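You operate a simulated robot arm through the tools that you are given. There is no shell and no other tool.

You are at the controls of a simulated two-armed robot. One attempt, no reset.

## Task
Run the rise test and set the rise slider by the job card's limit.
Fine: shut the main lever and turn the heater switch off first; pass means at the limit or under; no trip.

Only the result counts: the job must be done as asked and must still hold three seconds after the hand-in. Knocking over, shifting, dropping, spilling or breaking anything else fails it.

## Robot
Two 7-joint arms with fingered hands on one trunk that stands fixed in place. Base frame: the origin is at the foot of the trunk, x ahead of it, y to its left, z up. Units: m, rad, N and s.
The left shoulder is at [0.036, 0.163, 1.088], the right one opposite. Each reaches about 1.215 m from its shoulder. Payload 4 kg a hand.
Tool frame (each hand has its own): the origin (TCP) lies between the finger pads and is the grasp point; the fingertips stand 0.036 m ahead of it; z points along the fingers, y is the line along which they close. The gripper opens to 0.124 m; its body begins 0.042 m behind the TCP. The gripper is a hand of 4 fingers: y runs from the thumb to the fingers, the wrist lies at [-0.015, -0.099, -0.189] in the tool frame.
Orientation is that of the tool frame in the base frame, as a unit quaternion [x, y, z, w]. With the fingers straight down and the wrist toward the robot, the tool's x, y and z point along [0, 1, 0], [1, 0, 0] and [0, 0, -1] of the base frame.

## Interface
- The arms move only by the tool drive_tool. It takes "left_steps", "right_steps" or both (then of equal length, played together; a hand with none holds still); each is a list of rows, each a list of 6 numbers: the turn, a rotation vector about the tool's x, y, z in units of 45 degrees (1.0 is 45 degrees), then the shift along the tool's x, y, z in units of 100 mm (1.0 is 100 mm). In form: [[rx, ry, rz, tx, ty, tz], ...]. A call has 1 to 20 rows; each row is the pose to reach, as a shift and turn from the pose commanded when the call began, along the tool's axes at that moment. A call with a number of a shift or a turn outside -1 to 1 is refused whole. A row lasts 0.2 s, in which the tool goes at most 0.05 m and 0.15 rad; a call with a longer step from one row to the next is refused whole. A pose out of reach is approached as far as the arm can. The call stops where the force on the tool passes 40 N (or 10 N more than at its start, if that is more) or the arm is blocked; 0.2 s more then pass. In this call time passes only in rows, and 0.2 s behind the last. The reply holds the time, the measured pose of the TCP, the force on the tool along the base axes, the opening and the grip force, in the units named above and with some noise, with the torque about the TCP (base axes, N m) and any sound that the robot's microphone picked up, and new pictures: "show" is both (left out), scene, wrist or none (wrist: the cameras of the hands that moved).
- Cameras (640 x 400 px; columns grow to the right, rows downward): "scene" is now at [0.114, 0.0664, 1.3594]; the picture's right is [0.72, -0.68, -0.09], its down [-0.16, -0.04, -0.99] and it looks along [0.67, 0.73, -0.14] (base axes); focal length 214 px, centre (320, 200). "left" rides on the left gripper at [-0.075, -0.086, -0.123] in its tool frame; the picture's right is [-0.70, -0.34, 0.63], its down [0.65, -0.68, 0.35] and it looks along [0.32, 0.65, 0.69] (tool axes); focal length 275 px, centre (320, 200). "right" rides on the right gripper at [0.075, -0.086, -0.123] in its tool frame; the picture's right is [-0.70, 0.34, -0.63], its down [-0.64, -0.68, 0.35] and it looks along [-0.31, 0.65, 0.69] (tool axes); focal length 275 px, centre (320, 200). There is no depth. A picture from a camera that has moved, and an enlarged one, comes with that camera's place and axes in the base frame and with its lens.
- slide_trunk(by): moves the trunk up (or, below 0, down) by that many m; the arms and the scene camera ride with it, the base frame stays. It gives what a move gives, with no picture.
- finger_targets(index, middle, ring, thumb_bend, thumb_turn, hand): sets how far each is bent, from 0 (flat) to 100 (curled in); at 30 the hand is open as for a grip, at 70 the pads meet at the TCP. One left out holds its place. A second passes; each finger stops where it meets its share of the squeeze, and holds until it gets a number again. It is the only way to open and close the hand. It gives what a move gives, with no picture; readings hold the bend of each and the force on the fingers (four entries, about 0 where the hand has none), thumb and palm. thumb_turn goes from beside the hand (0) to across from the fingers (100), as for a grip.
- pan_tilt(pan, tilt): turns the head with the scene camera to pan (to the left, within 1.501 rad either way) and tilt (down, from -0.506 to 1.204), counted from straight ahead of the robot (the tilt from the chest, where the trunk bows). It gives what a move gives, and a new picture of the scene camera.
- close_up(camera, box): a new picture of the part [left, top, right, bottom] of that camera's present view, enlarged. No time passes.
- hand_in(): hands the job in; it is judged then, once.

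Nothing tells you positions but the pictures and the camera data. Unless the task says otherwise, let go and move clear before handing in.

The tools are called after "Call:" as name(argument=value, ...) on one line, values as JSON. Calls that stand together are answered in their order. drive_tool: Moves the arms, as the interface text tells. Its arguments: {"type":"object","properties":{"left_steps":{"type":"array","items":{"type":"array","items":{"type":"number"}}},"right_steps":{"type":"array","items":{"type":"array","items":{"type":"number"}}},"show":{"type":"string","enum":["both","scene","wrist","none"]}},"required":[]} The other tools are called the same way: slide_trunk (by) moves the trunk up or down; finger_targets (index, middle, ring, thumb_bend, thumb_turn, hand) moves the fingers one by one; pan_tilt (pan, tilt) turns the head that bears the scene camera; close_up (camera, box) takes an enlarged picture of a part of a camera's view; hand_in () hands the job in.

At the start:

```text
clock: 0.0
left_tcp_pos: [0.4378, 0.4561, 1.5271]
left_tool_rot: [0.707, 0.708, 0.001, 0.0]
left_contact_force: [0.0, 0.5, 0.7]
left_torque: [0.02, 0.01, 0.02]
left_opening: 0.1237
left_grasp_force: 0.0
left_shape: jaw
left_bend: [30.0, 30.0, 30.0, 30.0, 98.0]
left_finger forces: [0.0, 0.0, 0.0, 0.1, 0.0, 0.0]
right_tcp_pos: [0.6309, 0.0148, 1.5134]
right_tool_rot: [0.708, 0.706, 0.0, 0.0]
right_contact_force: [0.1, -0.1, 0.5]
right_torque: [0.0, -0.02, 0.02]
right_opening: 0.1238
right_grasp_force: 0.1
right_shape: jaw
right_bend: [30.0, 30.0, 30.0, 30.0, 98.0]
right_finger forces: [0.1, 0.1, 0.1, 0.0, 0.0, 0.0]
trunk travel left (down, up): [-0.25, 0.228]
head pan, tilt (commanded): [0.82, 0.056]
```

scene: 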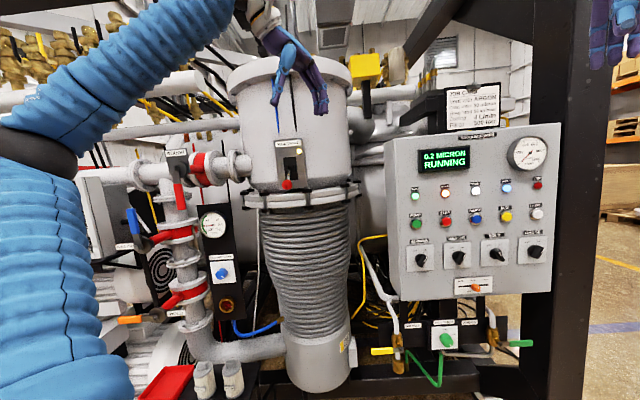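
right: 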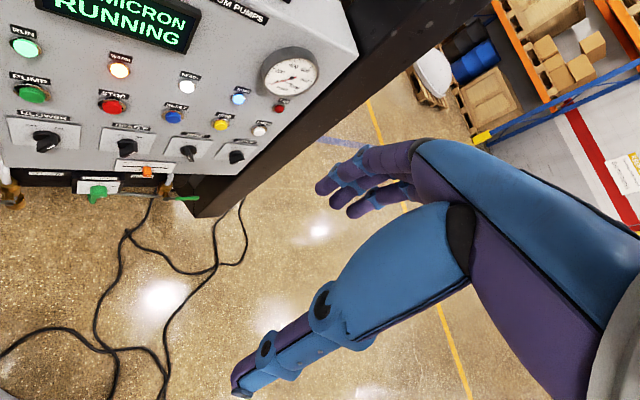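
left: 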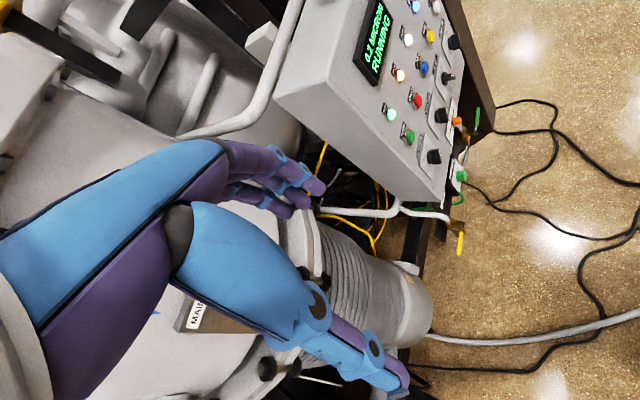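

I see a vacuum rig with a control panel, a job card on top of it, and several levers and valves. First I will take close-ups of the card, panel and labels.

Call:
close_up(camera="scene", box=[430, 75, 520, 135])

Call:
close_up(camera="scene", box=[380, 130, 560, 300])

Call:
close_up(camera="scene", box=[110, 130, 270, 240])

Call:
close_up(camera="scene", box=[110, 200, 270, 320])

Call:
close_up(camera="scene", box=[240, 120, 340, 200])

Call:
close_up(camera="scene", box=[360, 260, 540, 390])

```text
6.67 times, centred on (475, 105) of scene
camera zoom: at [0.114, 0.0664, 1.3594], right [0.72, -0.68, -0.09], down [-0.16, -0.04, -0.99], along [0.67, 0.73, -0.14], focal length 1430 px, centre (-713, 833)
```

zoom: 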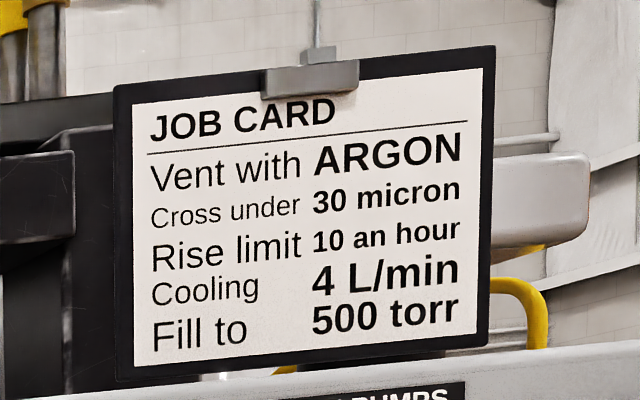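

```text
2.35 times, centred on (470, 215) of scene
camera zoom: at [0.114, 0.0664, 1.3594], right [0.72, -0.68, -0.09], down [-0.16, -0.04, -0.99], along [0.67, 0.73, -0.14], focal length 505 px, centre (-33, 165)
```

zoom: 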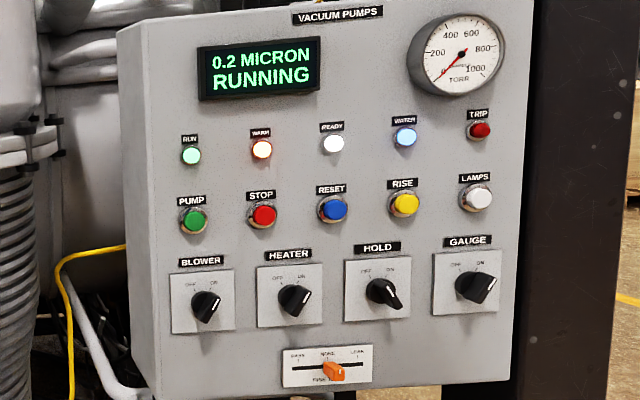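

```text
3.64 times, centred on (190, 185) of scene
camera zoom: at [0.114, 0.0664, 1.3594], right [0.72, -0.68, -0.09], down [-0.16, -0.04, -0.99], along [0.67, 0.73, -0.14], focal length 780 px, centre (793, 254)
```

zoom: 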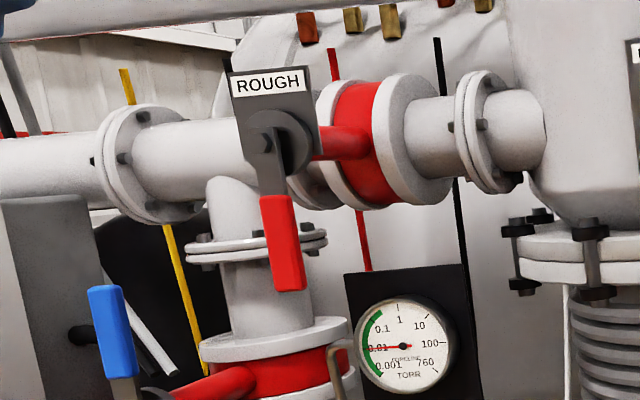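

```text
3.33 times, centred on (190, 260) of scene
camera zoom: at [0.114, 0.0664, 1.3594], right [0.72, -0.68, -0.09], down [-0.16, -0.04, -0.99], along [0.67, 0.73, -0.14], focal length 715 px, centre (753, 0)
```

zoom: 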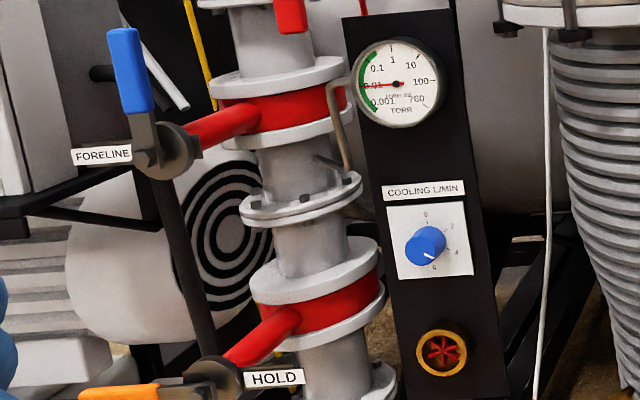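

```text
5.00 times, centred on (290, 160) of scene
camera zoom: at [0.114, 0.0664, 1.3594], right [0.72, -0.68, -0.09], down [-0.16, -0.04, -0.99], along [0.67, 0.73, -0.14], focal length 1072 px, centre (470, 400)
```

zoom: 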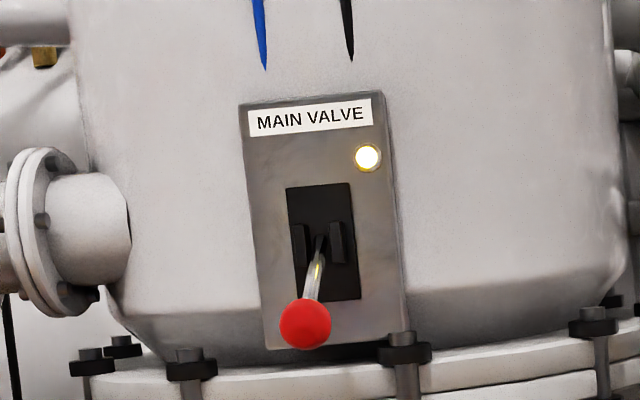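

```text
3.08 times, centred on (450, 325) of scene
camera zoom: at [0.114, 0.0664, 1.3594], right [0.72, -0.68, -0.09], down [-0.16, -0.04, -0.99], along [0.67, 0.73, -0.14], focal length 660 px, centre (-80, -185)
```

zoom: 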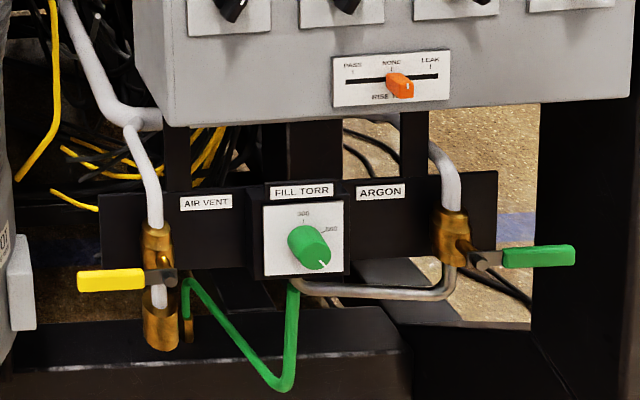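

The job card gives a rise limit of 10 an hour. Next I will read the panel's switches, the rise slider and the main valve more closely.

Call:
close_up(camera="scene", box=[400, 230, 480, 280])

Call:
close_up(camera="scene", box=[470, 225, 550, 275])

Call:
close_up(camera="scene", box=[400, 170, 480, 230])

Call:
close_up(camera="scene", box=[470, 170, 550, 230])

Call:
close_up(camera="scene", box=[450, 270, 500, 300])

Call:
close_up(camera="scene", box=[270, 135, 310, 195])

Call:
close_up(camera="scene", box=[410, 140, 480, 180])

Call:
close_up(camera="scene", box=[160, 60, 380, 200])

Call:
close_up(camera="right", box=[0, 0, 320, 210])

Call:
close_up(camera="left", box=[270, 0, 500, 200])

```text
8.00 times, centred on (440, 255) of scene
camera zoom: at [0.114, 0.0664, 1.3594], right [0.72, -0.68, -0.09], down [-0.16, -0.04, -0.99], along [0.67, 0.73, -0.14], focal length 1716 px, centre (-640, -240)
```

zoom: 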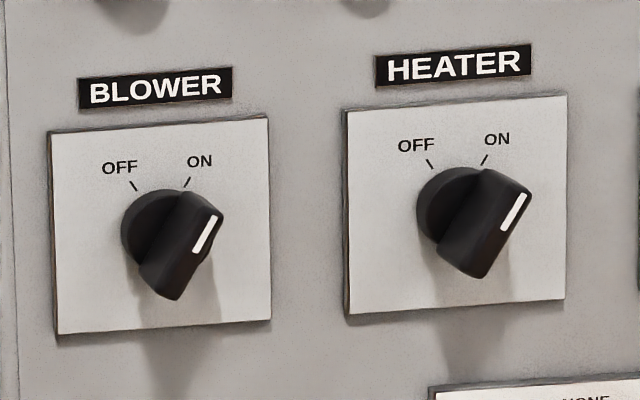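

```text
8.00 times, centred on (510, 250) of scene
camera zoom: at [0.114, 0.0664, 1.3594], right [0.72, -0.68, -0.09], down [-0.16, -0.04, -0.99], along [0.67, 0.73, -0.14], focal length 1716 px, centre (-1200, -200)
```

zoom: 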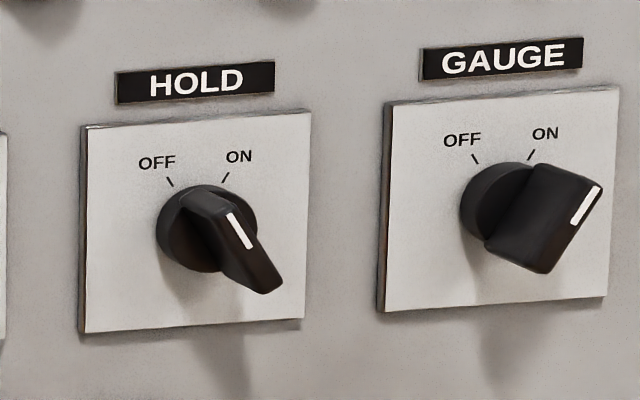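

```text
6.67 times, centred on (440, 200) of scene
camera zoom: at [0.114, 0.0664, 1.3594], right [0.72, -0.68, -0.09], down [-0.16, -0.04, -0.99], along [0.67, 0.73, -0.14], focal length 1430 px, centre (-480, 200)
```

zoom: 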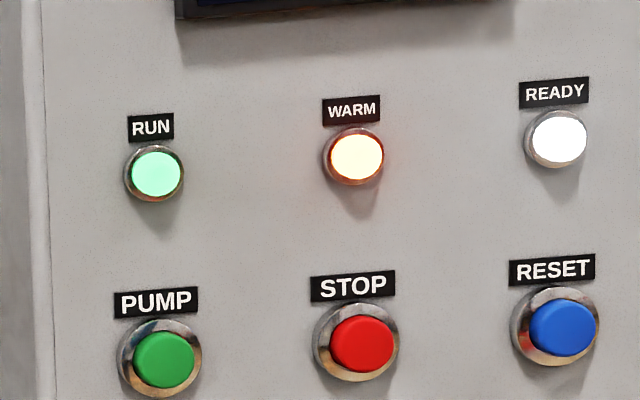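

```text
6.67 times, centred on (510, 200) of scene
camera zoom: at [0.114, 0.0664, 1.3594], right [0.72, -0.68, -0.09], down [-0.16, -0.04, -0.99], along [0.67, 0.73, -0.14], focal length 1430 px, centre (-947, 200)
```

zoom: 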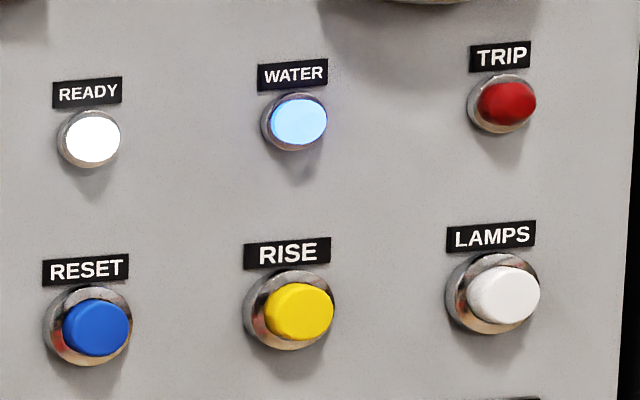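

```text
12.80 times, centred on (475, 285) of scene
camera zoom: at [0.114, 0.0664, 1.3594], right [0.72, -0.68, -0.09], down [-0.16, -0.04, -0.99], along [0.67, 0.73, -0.14], focal length 2745 px, centre (-1664, -888)
```

zoom: 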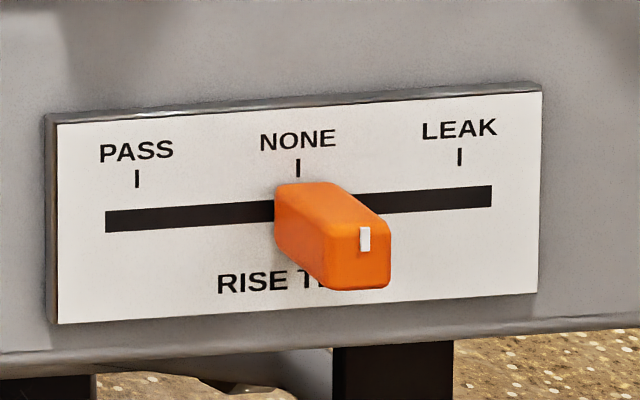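

```text
6.67 times, centred on (290, 165) of scene
camera zoom: at [0.114, 0.0664, 1.3594], right [0.72, -0.68, -0.09], down [-0.16, -0.04, -0.99], along [0.67, 0.73, -0.14], focal length 1430 px, centre (520, 433)
```

zoom: 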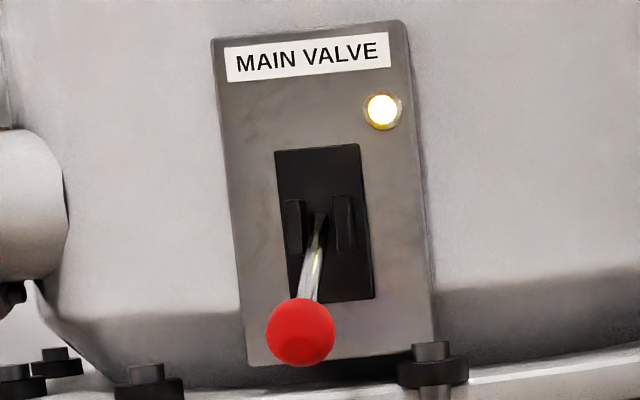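

```text
9.14 times, centred on (445, 160) of scene
camera zoom: at [0.114, 0.0664, 1.3594], right [0.72, -0.68, -0.09], down [-0.16, -0.04, -0.99], along [0.67, 0.73, -0.14], focal length 1961 px, centre (-823, 566)
```

zoom: 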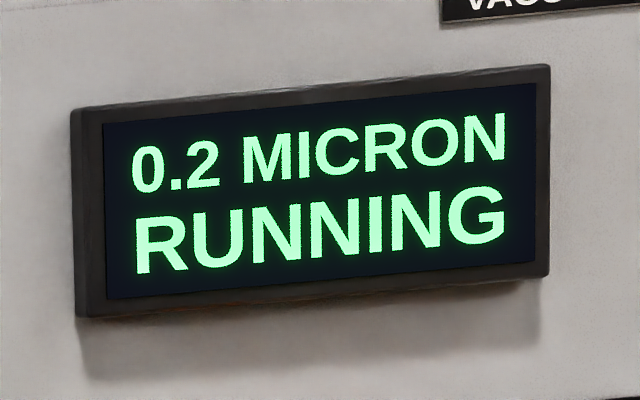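

```text
2.86 times, centred on (270, 130) of scene
camera zoom: at [0.114, 0.0664, 1.3594], right [0.72, -0.68, -0.09], down [-0.16, -0.04, -0.99], along [0.67, 0.73, -0.14], focal length 613 px, centre (463, 400)
```

zoom: 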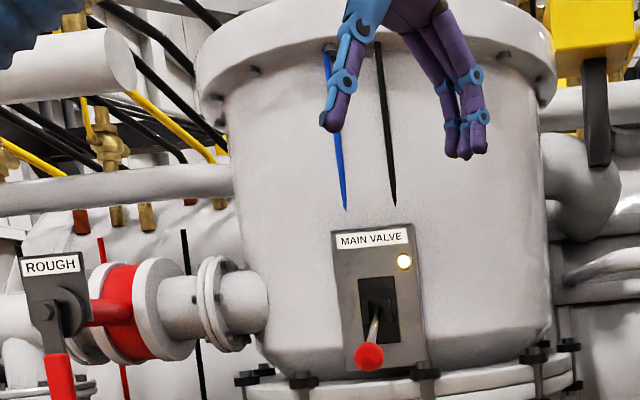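

```text
1.90 times, centred on (160, 105) of right
camera zoom: at [0.5462, 0.0898, 1.6348], right [0.34, -0.7, 0.63], down [-0.68, -0.64, -0.35], along [0.65, -0.32, -0.69], focal length 524 px, centre (625, 381)
```

zoom: 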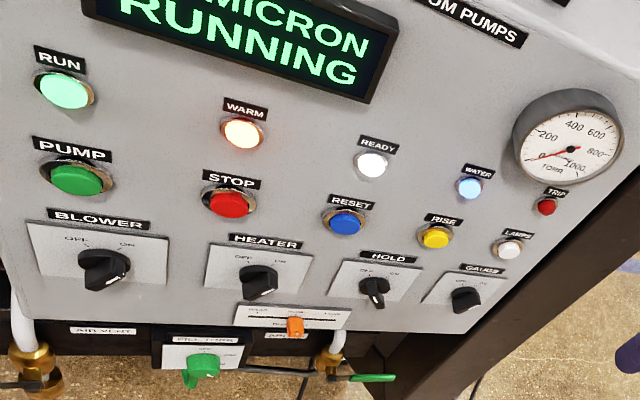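

```text
2.00 times, centred on (385, 100) of left
camera zoom: at [0.3525, 0.3804, 1.6483], right [-0.34, -0.7, -0.63], down [-0.68, 0.65, -0.35], along [0.65, 0.32, -0.69], focal length 551 px, centre (190, 400)
```

zoom: 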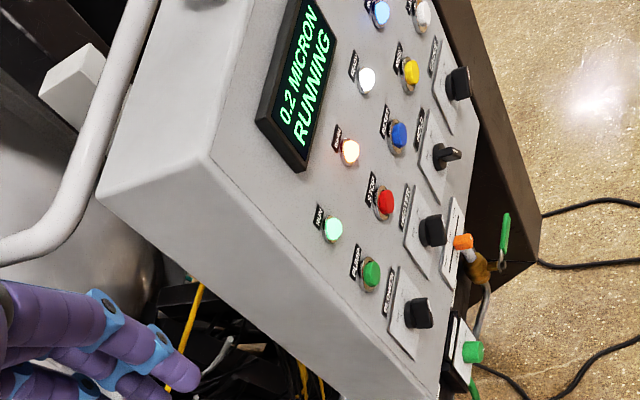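

The rig faces about [-0.71,-0.71,0]: RISE is near [0.95,0.153,1.167], HEATER near [0.84,0.24,1.05] and the main lever's ball near [0.49,0.62,1.32]. HEATER is ON and the lever is down with its lamp lit, so open. I will shape both hands to point with the index finger.

Call:
finger_targets(hand="left", index=0, middle=100, ring=100, thumb_bend=60, thumb_turn=100)

Call:
finger_targets(hand="right", index=0, middle=100, ring=100, thumb_bend=60, thumb_turn=100)

Call:
drive_tool(left_steps=[[0, 0, 0, 0, 0, 0]], right_steps=[[0, 0, 0, 0, 0, 0]])

```text
clock: 1.0
left_tcp_pos: [0.4379, 0.4558, 1.5276]
left_tool_rot: [0.707, 0.707, -0.001, 0.0]
left_contact_force: [0.2, -1.1, -0.6]
left_torque: [0.01, 0.04, 0.02]
left_opening: 0.1309
left_grasp_force: 0.1
left_shape: fingers
left_bend: [0.0, 99.0, 100.0, 60.0, 100.0]
left_finger forces: [0.0, 0.1, 0.0, 0.1, 0.1, 0.0]
right_tcp_pos: [0.6319, 0.0152, 1.5127]
right_tool_rot: [0.708, 0.706, 0.0, 0.0]
right_contact_force: [0.8, 0.0, 0.4]
right_torque: [0.02, -0.01, 0.05]
right_opening: 0.1238
right_grasp_force: 0.1
right_shape: jaw
right_bend: [30.0, 30.0, 30.0, 30.0, 98.0]
right_finger forces: [0.1, 0.1, 0.0, 0.1, 0.0, 0.0]
trunk travel left (down, up): [-0.25, 0.228]
head pan, tilt (commanded): [0.82, 0.056]
```

```text
clock: 2.0
left_tcp_pos: [0.439, 0.4568, 1.5275]
left_tool_rot: [0.706, 0.708, 0.001, 0.0]
left_contact_force: [-0.2, -0.5, -0.5]
left_torque: [0.0, -0.01, 0.0]
left_opening: 0.1309
left_grasp_force: 0.0
left_shape: fingers
left_bend: [0.0, 99.0, 100.0, 60.0, 100.0]
left_finger forces: [0.0, 0.1, 0.0, 0.0, 0.0, 0.1]
right_tcp_pos: [0.6325, 0.0144, 1.5131]
right_tool_rot: [0.707, 0.707, 0.0, 0.0]
right_contact_force: [0.3, -0.2, -0.2]
right_torque: [-0.02, 0.03, 0.03]
right_opening: 0.1309
right_grasp_force: 0.1
right_shape: fingers
right_bend: [0.0, 99.0, 100.0, 60.0, 100.0]
right_finger forces: [0.0, 0.0, 0.1, 0.1, 0.0, 0.0]
trunk travel left (down, up): [-0.25, 0.228]
head pan, tilt (commanded): [0.82, 0.056]
```

```text
clock: 2.4
left_tcp_pos: [0.4386, 0.457, 1.5288]
left_tool_rot: [0.707, 0.707, 0.0, 0.0]
left_contact_force: [0.8, 0.3, -0.1]
left_torque: [-0.04, 0.01, -0.03]
left_opening: 0.1307
left_grasp_force: 0.0
left_shape: fingers
left_bend: [0.0, 99.0, 100.0, 60.0, 100.0]
left_finger forces: [0.0, 0.1, 0.0, 0.0, 0.0, 0.0]
right_tcp_pos: [0.6327, 0.0161, 1.5134]
right_tool_rot: [0.708, 0.706, 0.0, 0.0]
right_contact_force: [0.3, -0.4, 0.4]
right_torque: [-0.01, 0.03, -0.02]
right_opening: 0.1308
right_grasp_force: 0.2
right_shape: fingers
right_bend: [0.0, 99.0, 100.0, 60.0, 100.0]
right_finger forces: [0.1, 0.0, 0.0, 0.0, 0.0, 0.0]
trunk travel left (down, up): [-0.25, 0.228]
head pan, tilt (commanded): [0.82, 0.056]
camera scene: at [0.114, 0.0664, 1.3594], right [0.72, -0.68, -0.09], down [-0.16, -0.04, -0.99], along [0.67, 0.73, -0.14], focal length 214 px, centre (320, 200)
camera right: at [0.5463, 0.0898, 1.6348], right [0.34, -0.7, 0.63], down [-0.68, -0.64, -0.35], along [0.65, -0.32, -0.69], focal length 275 px, centre (320, 200)
camera left: at [0.3525, 0.3804, 1.6483], right [-0.34, -0.7, -0.63], down [-0.68, 0.64, -0.35], along [0.65, 0.32, -0.69], focal length 275 px, centre (320, 200)
```

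scene: 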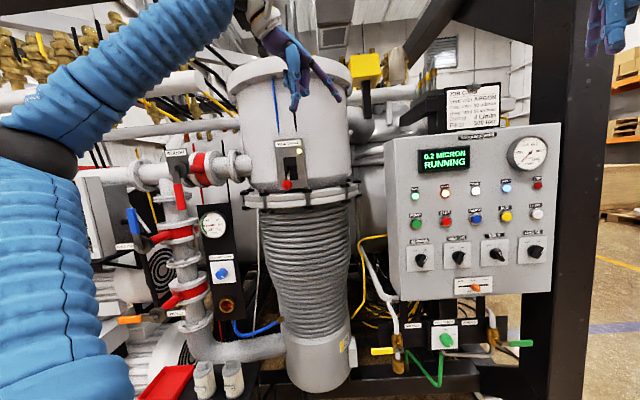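
right: 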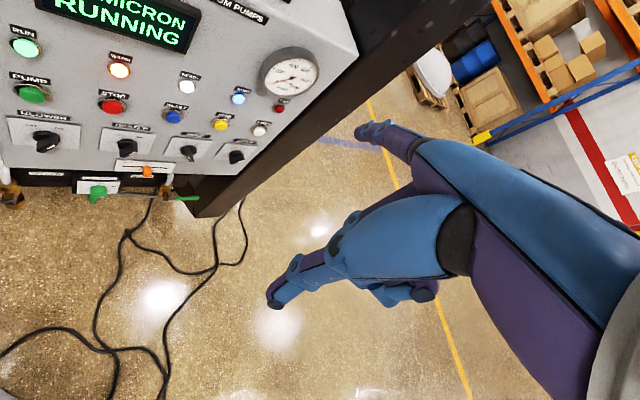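
left: 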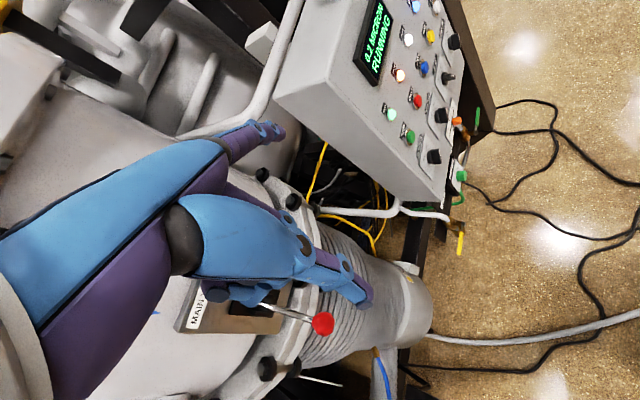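

The lever ball triangulates to about [0.482,0.609,1.323], standing 9 cm out from its plate. I will zoom in on the hand to see where the straight index finger points in the tool frame.

Call:
close_up(camera="scene", box=[230, 0, 370, 120])

Call:
close_up(camera="right", box=[230, 90, 500, 330])

Call:
close_up(camera="left", box=[140, 100, 400, 400])

```text
3.33 times, centred on (300, 60) of scene
camera zoom: at [0.114, 0.0664, 1.3594], right [0.72, -0.68, -0.09], down [-0.16, -0.04, -0.99], along [0.67, 0.73, -0.14], focal length 715 px, centre (387, 667)
```

zoom: 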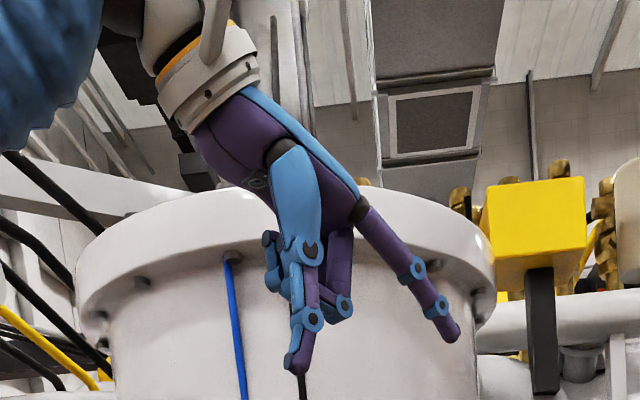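

```text
1.67 times, centred on (365, 210) of right
camera zoom: at [0.5463, 0.0898, 1.6348], right [0.34, -0.7, 0.63], down [-0.68, -0.64, -0.35], along [0.65, -0.32, -0.69], focal length 459 px, centre (245, 183)
```

zoom: 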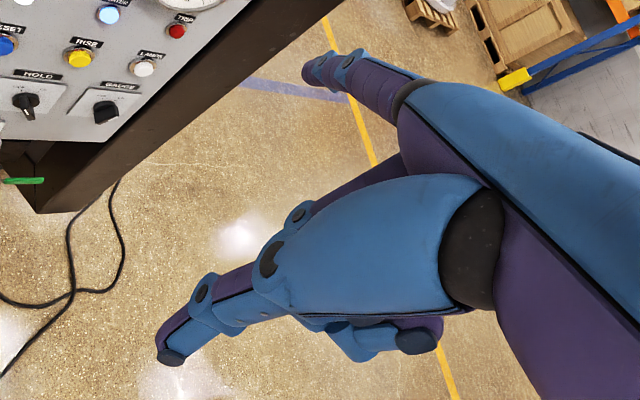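

```text
1.33 times, centred on (270, 250) of left
camera zoom: at [0.3525, 0.3804, 1.6483], right [-0.34, -0.7, -0.63], down [-0.68, 0.64, -0.35], along [0.65, 0.32, -0.69], focal length 367 px, centre (387, 133)
```

zoom: 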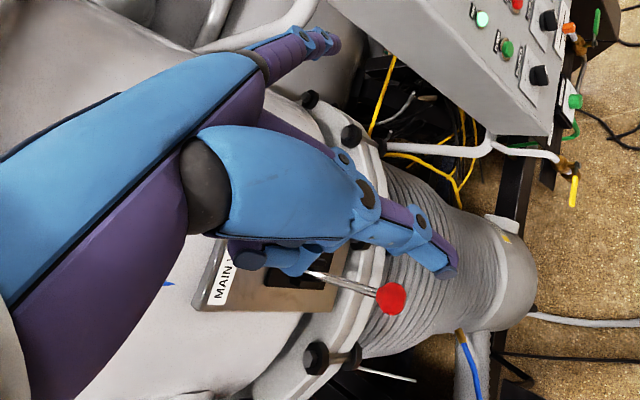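

The straight index finger points along about [0,0.78,0.63] in the tool frame, with its tip near [∓0.014,0.115,0], and it lines up with the wrist. I will begin turning the left hand to a thumb-up pointing pose to lift the lever, and yaw the right hand toward the panel, both well clear of the rig.

Call:
drive_tool(left_steps=[[-0.103, -0.1143, -0.103, 0, 0, 0.1], [-0.206, -0.2286, -0.206, 0, 0, 0.2], [-0.309, -0.3429, -0.309, 0, 0, 0.3], [-0.412, -0.4571, -0.412, 0, 0, 0.4], [-0.515, -0.5714, -0.515, 0, 0, 0.5], [-0.618, -0.6857, -0.618, 0, 0, 0.6], [-0.721, -0.8, -0.721, 0, 0, 0.7]], right_steps=[[0, 0, -0.143, 0, 0, 0], [0, 0, -0.286, 0, 0, 0], [0, 0, -0.429, 0, 0, 0], [0, 0, -0.571, 0, 0, 0], [0, 0, -0.714, 0, 0, 0], [0, 0, -0.857, 0, 0, 0], [0, 0, -1, 0, 0, 0]])

```text
clock: 4.0
left_tcp_pos: [0.4397, 0.4553, 1.4547]
left_tool_rot: [0.425, 0.81, -0.021, 0.405]
left_contact_force: [0.2, -0.5, 0.9]
left_torque: [-0.02, 0.0, -0.02]
left_opening: 0.1304
left_grasp_force: 0.2
left_shape: fingers
left_bend: [0.0, 99.0, 100.0, 60.0, 100.0]
left_finger forces: [0.0, 0.0, 0.1, 0.0, 0.0, 0.1]
right_tcp_pos: [0.6326, 0.0161, 1.5124]
right_tool_rot: [0.382, 0.924, 0.001, 0.0]
right_contact_force: [1.1, 0.2, 0.2]
right_torque: [0.0, -0.01, -0.01]
right_opening: 0.1308
right_grasp_force: 0.0
right_shape: fingers
right_bend: [0.0, 99.0, 100.0, 60.0, 100.0]
right_finger forces: [0.0, 0.0, 0.0, 0.0, 0.0, 0.1]
trunk travel left (down, up): [-0.25, 0.228]
head pan, tilt (commanded): [0.82, 0.056]
camera scene: at [0.1147, 0.0667, 1.3592], right [0.72, -0.68, -0.09], down [-0.16, -0.04, -0.99], along [0.67, 0.73, -0.14], focal length 214 px, centre (320, 200)
camera right: at [0.5188, 0.0082, 1.6342], right [0.73, -0.25, 0.63], down [-0.03, -0.94, -0.35], along [0.68, 0.24, -0.69], focal length 275 px, centre (320, 200)
camera left: at [0.3233, 0.3967, 1.5611], right [0.38, -0.92, -0.06], down [-0.46, -0.13, -0.88], along [0.8, 0.36, -0.48], focal length 275 px, centre (320, 200)
```

scene: 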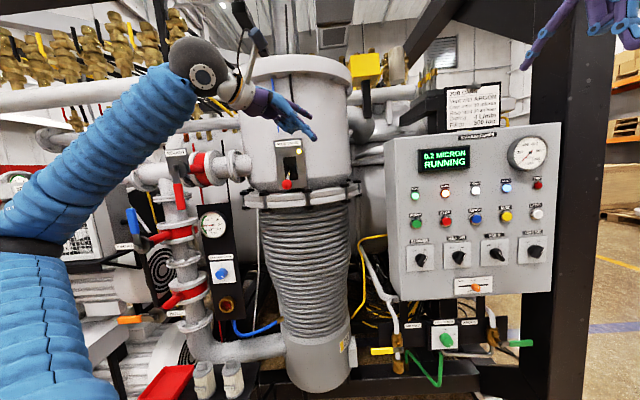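
right: 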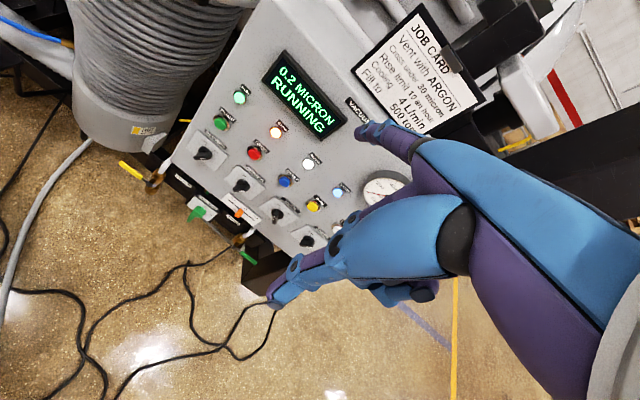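
left: 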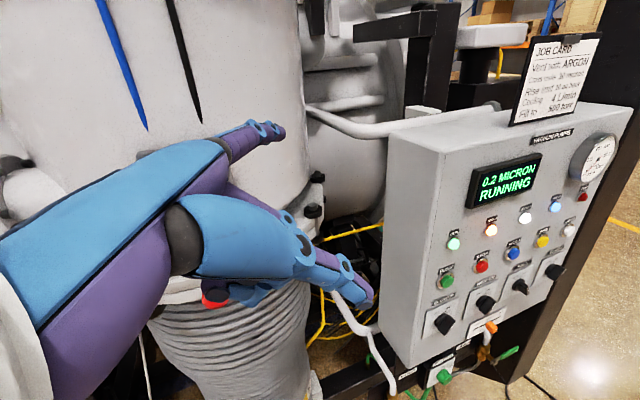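

The motion tracks well and nothing touched. Now I will finish the left hand's turn while lowering it in front of the valve, and pitch the right hand so its index finger points into the panel.

Call:
drive_tool(left_steps=[[-0.103, -0.1143, -0.103, 0.0827, -0.068, 0.0776], [-0.206, -0.2286, -0.206, 0.1654, -0.136, 0.1552], [-0.309, -0.3429, -0.309, 0.2481, -0.204, 0.2328], [-0.412, -0.4571, -0.412, 0.3308, -0.272, 0.3104], [-0.515, -0.5714, -0.515, 0.4135, -0.34, 0.388], [-0.618, -0.6857, -0.618, 0.4962, -0.408, 0.4656], [-0.721, -0.8, -0.721, 0.579, -0.476, 0.543]], right_steps=[[-0.124, 0, 0, 0, 0, 0.143], [-0.248, 0, 0, 0, 0, 0.286], [-0.372, 0, 0, 0, 0, 0.429], [-0.495, 0, 0, 0, 0, 0.571], [-0.619, 0, 0, 0, 0, 0.714], [-0.743, 0, 0, 0, 0, 0.857], [-0.867, 0, 0, 0, 0, 1]])

```text
clock: 5.6
left_tcp_pos: [0.4405, 0.4541, 1.3972]
left_tool_rot: [0.037, 0.707, -0.036, 0.705]
left_contact_force: [0.5, -1.3, -0.6]
left_torque: [-0.02, -0.02, 0.04]
left_opening: 0.1309
left_grasp_force: 0.0
left_shape: fingers
left_bend: [0.0, 99.0, 100.0, 60.0, 100.0]
left_finger forces: [0.1, 0.0, 0.0, 0.0, 0.1, 0.0]
left hand out of reach, approached as far as the arm can: row 6, 7
right_tcp_pos: [0.6341, 0.0135, 1.4149]
right_tool_rot: [0.362, 0.87, 0.31, 0.128]
right_contact_force: [-0.3, -0.1, 0.2]
right_torque: [-0.01, -0.03, 0.03]
right_opening: 0.1307
right_grasp_force: 0.1
right_shape: fingers
right_bend: [0.0, 99.0, 100.0, 60.0, 100.0]
right_finger forces: [0.0, 0.0, 0.0, 0.1, 0.0, 0.1]
trunk travel left (down, up): [-0.25, 0.228]
head pan, tilt (commanded): [0.82, 0.056]
camera scene: at [0.1145, 0.0645, 1.3595], right [0.72, -0.68, -0.09], down [-0.16, -0.04, -0.99], along [0.67, 0.73, -0.14], focal length 214 px, centre (320, 200)
camera right: at [0.4788, -0.0356, 1.4545], right [0.39, -0.59, 0.7], down [0.23, -0.67, -0.7], along [0.89, 0.44, -0.13], focal length 275 px, centre (320, 200)
camera left: at [0.3108, 0.3813, 1.4705], right [0.6, -0.4, 0.7], down [0.27, -0.71, -0.64], along [0.76, 0.57, -0.32], focal length 275 px, centre (320, 200)
```

scene: 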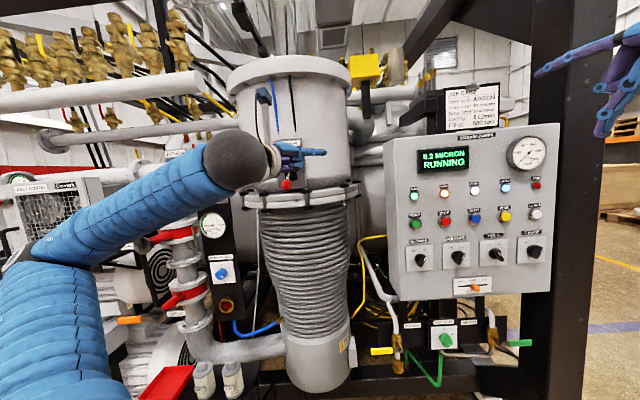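
right: 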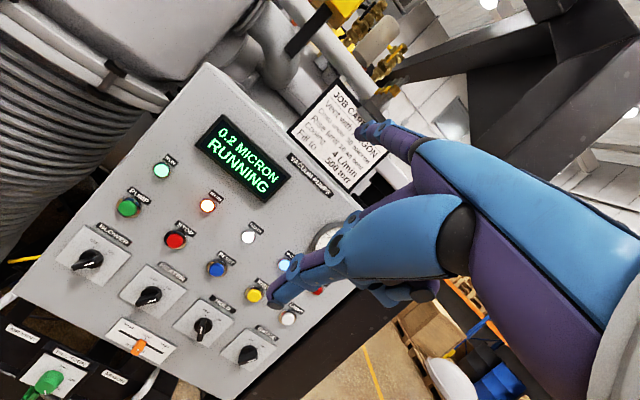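
left: 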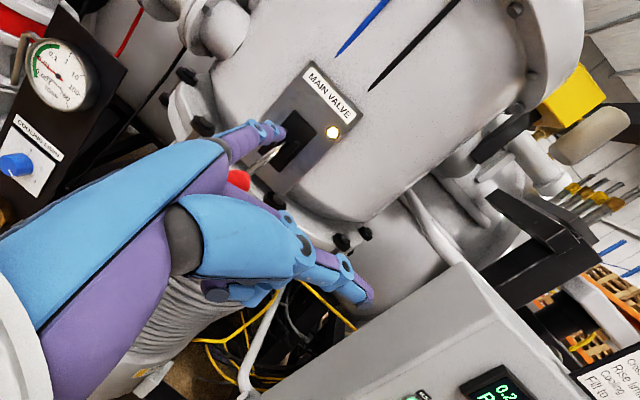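

The left wrist is now too near its shoulder (elbow fully folded), about 3 cm short of the asked position, though the orientation is right. The finger is about 3.5 cm clear of the ball, so I will lower the trunk 0.18 m to give the arm room to push up from below.

Call:
slide_trunk(by=-0.18)

Call:
drive_tool(left_steps=[[0, 0, 0, 0, 0, 0]], right_steps=[[0, 0, 0, 0, 0, 0]])

```text
clock: 7.6
left_tcp_pos: [0.5584, 0.4557, 1.0744]
left_tool_rot: [0.031, 0.795, -0.041, 0.604]
left_contact_force: [0.3, -0.9, 0.4]
left_torque: [-0.02, 0.03, 0.01]
left_opening: 0.131
left_grasp_force: 0.0
left_shape: fingers
left_bend: [0.0, 99.0, 100.0, 60.0, 100.0]
left_finger forces: [0.1, 0.1, 0.0, 0.1, 0.0, 0.0]
right_tcp_pos: [0.6302, 0.0151, 1.2342]
right_tool_rot: [0.361, 0.87, 0.308, 0.129]
right_contact_force: [-0.2, 0.2, 0.5]
right_torque: [-0.02, 0.0, -0.05]
right_opening: 0.1309
right_grasp_force: 0.0
right_shape: fingers
right_bend: [0.0, 99.0, 100.0, 60.0, 100.0]
right_finger forces: [0.1, 0.1, 0.0, 0.0, 0.0, 0.0]
trunk travel left (down, up): [-0.07, 0.408]
head pan, tilt (commanded): [0.82, 0.056]
```

```text
clock: 8.0
left_tcp_pos: [0.5597, 0.4556, 1.0731]
left_tool_rot: [0.03, 0.795, -0.041, 0.605]
left_contact_force: [0.8, 0.3, 0.1]
left_torque: [0.02, 0.04, 0.01]
left_opening: 0.131
left_grasp_force: 0.1
left_shape: fingers
left_bend: [0.0, 99.0, 100.0, 60.0, 100.0]
left_finger forces: [0.0, 0.2, 0.0, 0.0, 0.0, 0.1]
right_tcp_pos: [0.631, 0.0158, 1.2337]
right_tool_rot: [0.361, 0.871, 0.308, 0.128]
right_contact_force: [-0.4, -0.1, -0.4]
right_torque: [0.01, 0.01, -0.04]
right_opening: 0.1306
right_grasp_force: 0.1
right_shape: fingers
right_bend: [0.0, 99.0, 100.0, 60.0, 100.0]
right_finger forces: [0.0, 0.0, 0.1, 0.0, 0.0, 0.1]
trunk travel left (down, up): [-0.07, 0.408]
head pan, tilt (commanded): [0.82, 0.056]
camera scene: at [0.2347, 0.0663, 1.1236], right [0.67, -0.68, -0.28], down [-0.42, -0.04, -0.91], along [0.61, 0.73, -0.31], focal length 214 px, centre (320, 200)
camera right: at [0.4769, -0.0338, 1.2735], right [0.39, -0.59, 0.7], down [0.23, -0.68, -0.7], along [0.89, 0.44, -0.13], focal length 275 px, centre (320, 200)
camera left: at [0.4538, 0.3834, 1.1782], right [0.76, -0.4, 0.51], down [0.09, -0.71, -0.69], along [0.64, 0.57, -0.51], focal length 275 px, centre (320, 200)
```

scene: 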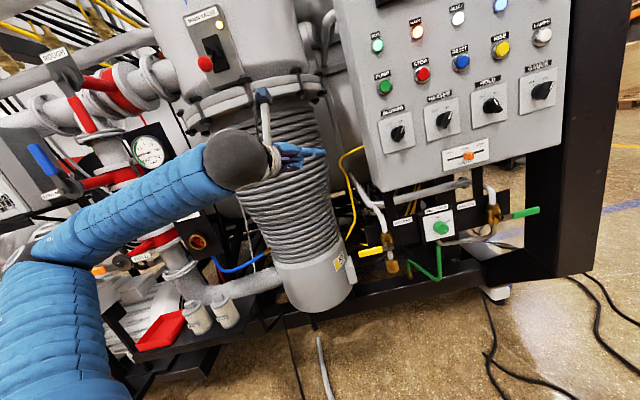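
right: 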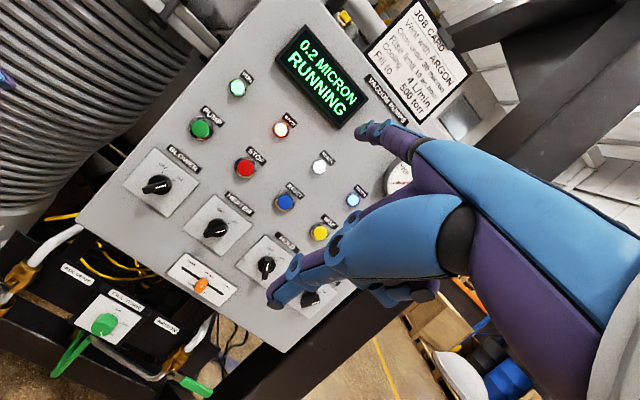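
left: 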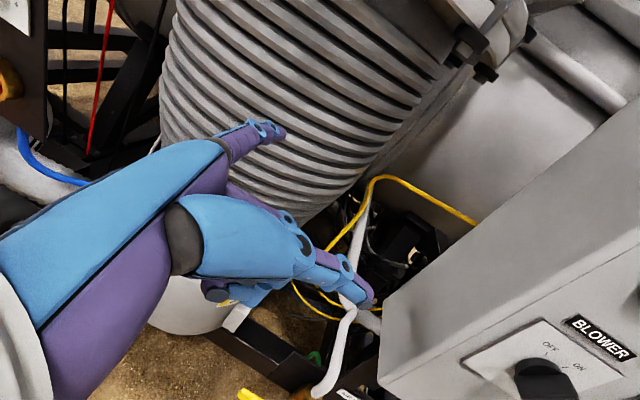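

The trunk bowed forward as it sank: the left hand rode along to [0.56,0.456,1.073], still clear of the bellows, while the right kept its place less 0.18 m. I will level the left hand again and bring its fingertip up below the lever ball.

Call:
drive_tool(left_steps=[[0, -0.068, 0.007, -0.131, -0.006, -0.158], [0, -0.135, 0.014, -0.262, -0.012, -0.316], [0, -0.203, 0.021, -0.392, -0.019, -0.473], [0, -0.27, 0.028, -0.523, -0.025, -0.631], [0.001, -0.338, 0.0345, -0.654, -0.031, -0.789]])

```text
clock: 9.2
left_tcp_pos: [0.51, 0.4677, 1.1704]
left_tool_rot: [0.036, 0.707, -0.039, 0.705]
left_contact_force: [-0.1, 0.5, 0.2]
left_torque: [0.0, -0.01, 0.02]
left_opening: 0.1312
left_grasp_force: 0.0
left_shape: fingers
left_bend: [0.0, 99.0, 100.0, 60.0, 100.0]
left_finger forces: [0.1, 0.0, 0.0, 0.0, 0.0, 0.0]
left hand out of reach, approached as far as the arm can: row 1, 2, 3, 4, 5
right_tcp_pos: [0.6319, 0.0156, 1.2325]
right_tool_rot: [0.362, 0.87, 0.309, 0.128]
right_contact_force: [0.5, 0.2, -0.5]
right_torque: [0.02, 0.05, 0.06]
right_opening: 0.131
right_grasp_force: 0.0
right_shape: fingers
right_bend: [0.0, 99.0, 100.0, 60.0, 100.0]
right_finger forces: [0.0, 0.1, 0.0, 0.0, 0.1, 0.1]
trunk travel left (down, up): [-0.07, 0.408]
head pan, tilt (commanded): [0.82, 0.056]
camera scene: at [0.2348, 0.0663, 1.1236], right [0.67, -0.68, -0.28], down [-0.42, -0.04, -0.91], along [0.61, 0.73, -0.31], focal length 214 px, centre (320, 200)
camera left: at [0.3807, 0.3956, 1.2445], right [0.6, -0.4, 0.69], down [0.27, -0.72, -0.64], along [0.75, 0.57, -0.32], focal length 275 px, centre (320, 200)
```

scene: 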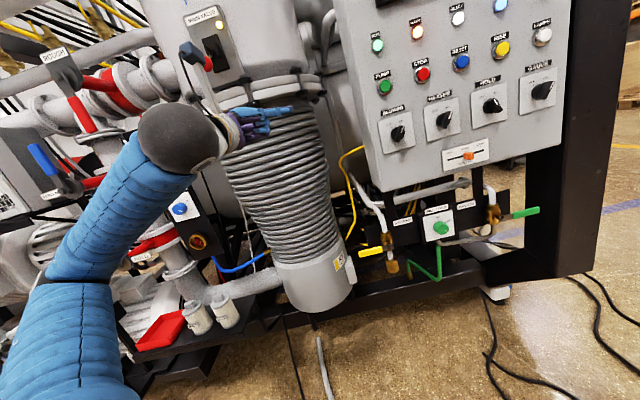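
left: 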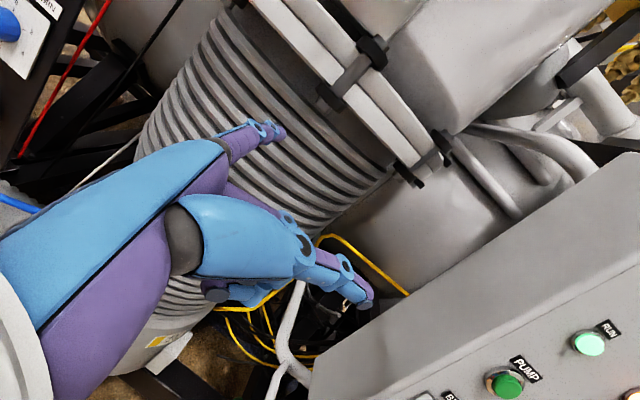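

The left hand is level again, with its tip at about [0.52,0.58,1.18], just below the flange and clear of it. Now I will move it up and left to sit under and in front of the ball.

Call:
drive_tool(left_steps=[[0, 0, 0, -0.177, 0.015, -0.136], [0, 0, 0, -0.353, 0.03, -0.272], [0, 0, 0, -0.53, 0.044, -0.407], [0, 0, 0, -0.706, 0.059, -0.543]])

```text
clock: 10.2
left_tcp_pos: [0.4597, 0.4789, 1.2404]
left_tool_rot: [0.036, 0.707, -0.038, 0.705]
left_contact_force: [0.2, -0.4, 0.8]
left_torque: [0.02, -0.01, 0.02]
left_opening: 0.1309
left_grasp_force: 0.1
left_shape: fingers
left_bend: [0.0, 99.0, 100.0, 60.0, 100.0]
left_finger forces: [0.0, 0.0, 0.0, 0.1, 0.1, 0.1]
right_tcp_pos: [0.6314, 0.015, 1.2347]
right_tool_rot: [0.361, 0.871, 0.308, 0.128]
right_contact_force: [0.6, -0.2, -0.1]
right_torque: [0.0, -0.02, 0.0]
right_opening: 0.1309
right_grasp_force: 0.1
right_shape: fingers
right_bend: [0.0, 99.0, 100.0, 60.0, 100.0]
right_finger forces: [0.0, 0.0, 0.0, 0.0, 0.0, 0.1]
trunk travel left (down, up): [-0.07, 0.408]
head pan, tilt (commanded): [0.82, 0.056]
camera scene: at [0.2345, 0.0661, 1.1237], right [0.67, -0.68, -0.28], down [-0.42, -0.04, -0.91], along [0.61, 0.73, -0.31], focal length 214 px, centre (320, 200)
camera left: at [0.3289, 0.4066, 1.3141], right [0.6, -0.4, 0.69], down [0.27, -0.72, -0.64], along [0.76, 0.57, -0.32], focal length 275 px, centre (320, 200)
```

scene: 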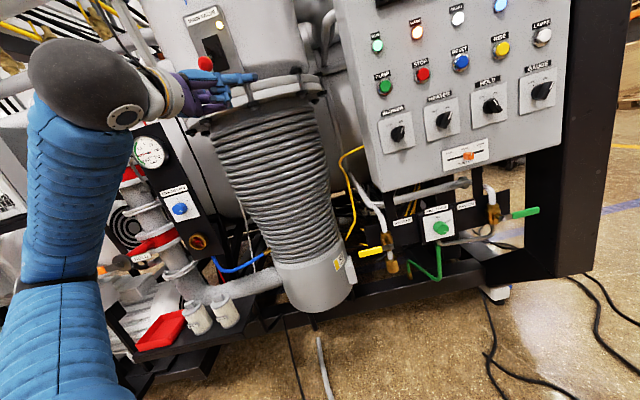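
left: 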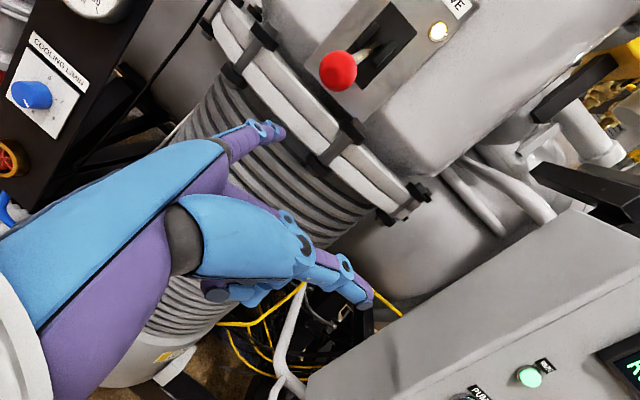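

The fingertip is at about [0.47,0.593,1.254], below and in front of the ball at z 1.323. I will slide it in 4.5 cm so the finger lies under the ball.

Call:
drive_tool(left_steps=[[0, 0, 0, 0, 0.116, 0.095], [0, 0, 0, 0, 0.233, 0.189], [0, 0, 0, 0, 0.349, 0.284]])

Call:
close_up(camera="left", box=[200, 0, 460, 200])

Call:
close_up(camera="scene", box=[160, 0, 320, 120])

```text
clock: 11.0
left_tcp_pos: [0.4921, 0.512, 1.2397]
left_tool_rot: [0.036, 0.708, -0.038, 0.704]
left_contact_force: [-0.2, 0.1, 0.1]
left_torque: [0.02, 0.05, -0.02]
left_opening: 0.1309
left_grasp_force: 0.1
left_shape: fingers
left_bend: [0.0, 99.0, 100.0, 60.0, 100.0]
left_finger forces: [0.0, 0.1, 0.0, 0.0, 0.0, 0.0]
right_tcp_pos: [0.6323, 0.0151, 1.2336]
right_tool_rot: [0.361, 0.871, 0.308, 0.128]
right_contact_force: [-0.5, 0.2, 0.4]
right_torque: [-0.01, 0.0, -0.01]
right_opening: 0.1309
right_grasp_force: 0.0
right_shape: fingers
right_bend: [0.0, 99.0, 100.0, 60.0, 100.0]
right_finger forces: [0.0, 0.0, 0.0, 0.1, 0.0, 0.0]
trunk travel left (down, up): [-0.07, 0.408]
head pan, tilt (commanded): [0.82, 0.056]
camera scene: at [0.235, 0.0665, 1.1234], right [0.67, -0.68, -0.28], down [-0.42, -0.04, -0.91], along [0.61, 0.73, -0.31], focal length 214 px, centre (320, 200)
camera left: at [0.3603, 0.4397, 1.3145], right [0.6, -0.4, 0.69], down [0.27, -0.72, -0.64], along [0.75, 0.57, -0.32], focal length 275 px, centre (320, 200)
```

scene: 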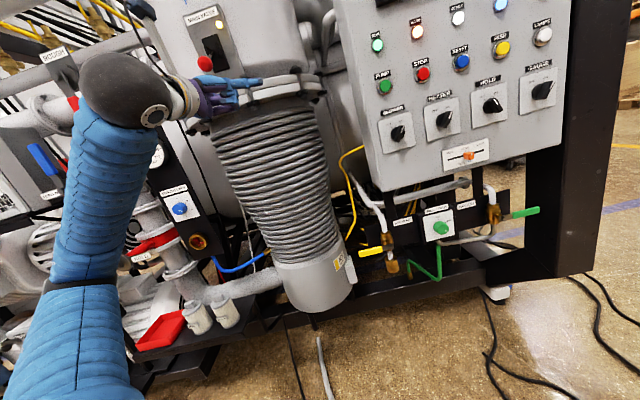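
left: 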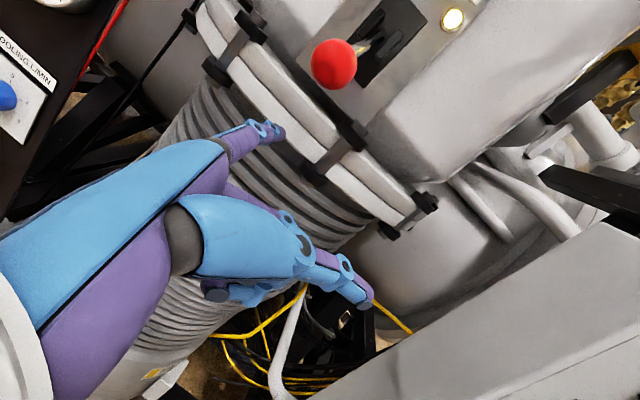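

```text
2.00 times, centred on (330, 100) of left
camera zoom: at [0.3603, 0.4397, 1.3145], right [0.6, -0.4, 0.69], down [0.27, -0.72, -0.64], along [0.75, 0.57, -0.32], focal length 551 px, centre (300, 400)
```

zoom: 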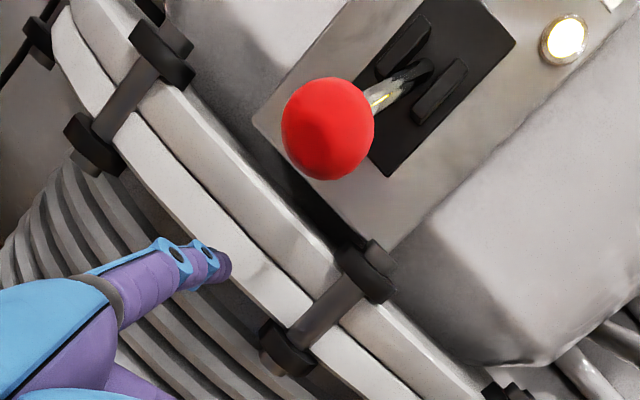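

```text
3.33 times, centred on (240, 60) of scene
camera zoom: at [0.235, 0.0665, 1.1234], right [0.67, -0.68, -0.28], down [-0.42, -0.04, -0.91], along [0.61, 0.73, -0.31], focal length 715 px, centre (587, 667)
```

zoom: 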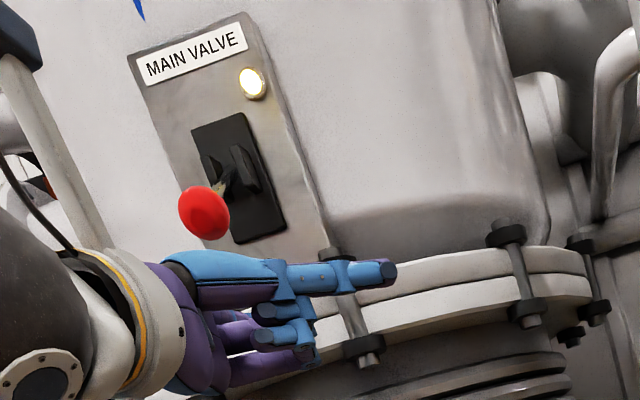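

The finger now lies under the ball, with its tip at m≈0.80 and about 4 cm of vertical clearance. I will push up in a controlled way and watch the lever.

Call:
drive_tool(left_steps=[[0, 0, 0, -0.15, 0, 0], [0, 0, 0, -0.3, 0, 0], [0, 0, 0, -0.45, 0, 0], [0, 0, 0, -0.55, 0, 0], [0, 0, 0, -0.65, 0, 0], [0, 0, 0, -0.75, 0, 0], [0, 0, 0, -0.85, 0, 0], [0, 0, 0, -0.95, 0, 0]])

Call:
close_up(camera="scene", box=[160, 0, 320, 120])

```text
clock: 12.8
left_tcp_pos: [0.4913, 0.514, 1.335]
left_tool_rot: [0.037, 0.707, -0.039, 0.705]
left_contact_force: [-1.7, 0.4, -2.1]
left_torque: [-0.06, -0.08, 0.11]
left_opening: 0.1314
left_grasp_force: 1.3
left_shape: fingers
left_bend: [0.0, 99.0, 100.0, 60.0, 100.0]
left_finger forces: [1.3, 0.0, 0.1, 0.1, 0.1, 0.0]
right_tcp_pos: [0.6317, 0.0162, 1.2322]
right_tool_rot: [0.361, 0.871, 0.308, 0.128]
right_contact_force: [-0.1, -0.2, -0.2]
right_torque: [0.02, -0.01, 0.0]
right_opening: 0.1311
right_grasp_force: 0.1
right_shape: fingers
right_bend: [0.0, 99.0, 100.0, 60.0, 100.0]
right_finger forces: [0.0, 0.0, 0.0, 0.1, 0.0, 0.1]
trunk travel left (down, up): [-0.07, 0.408]
head pan, tilt (commanded): [0.82, 0.056]
camera scene: at [0.2347, 0.0663, 1.1237], right [0.67, -0.68, -0.28], down [-0.42, -0.04, -0.91], along [0.61, 0.73, -0.31], focal length 214 px, centre (320, 200)
camera left: at [0.362, 0.4399, 1.4101], right [0.6, -0.4, 0.69], down [0.27, -0.72, -0.64], along [0.75, 0.57, -0.32], focal length 275 px, centre (320, 200)
```

scene: 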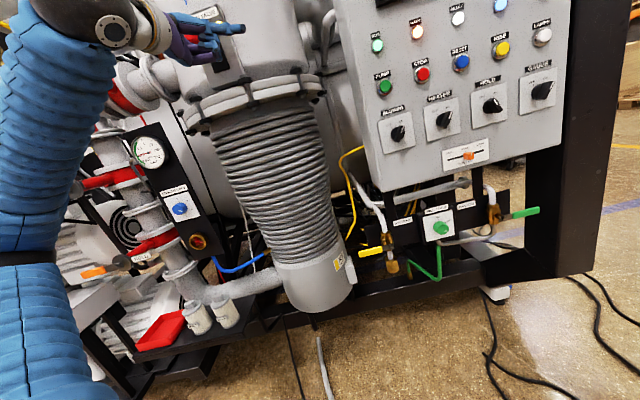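
left: 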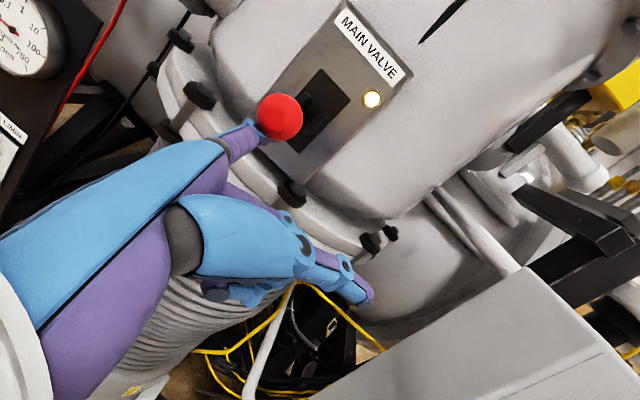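

```text
3.33 times, centred on (240, 60) of scene
camera zoom: at [0.2347, 0.0663, 1.1237], right [0.67, -0.68, -0.28], down [-0.42, -0.04, -0.91], along [0.61, 0.73, -0.31], focal length 715 px, centre (587, 667)
```

zoom: 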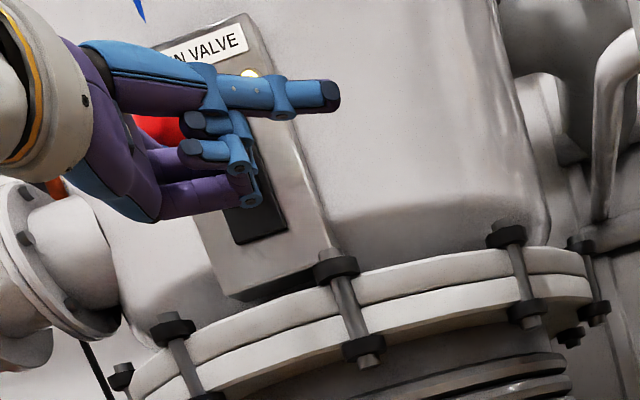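

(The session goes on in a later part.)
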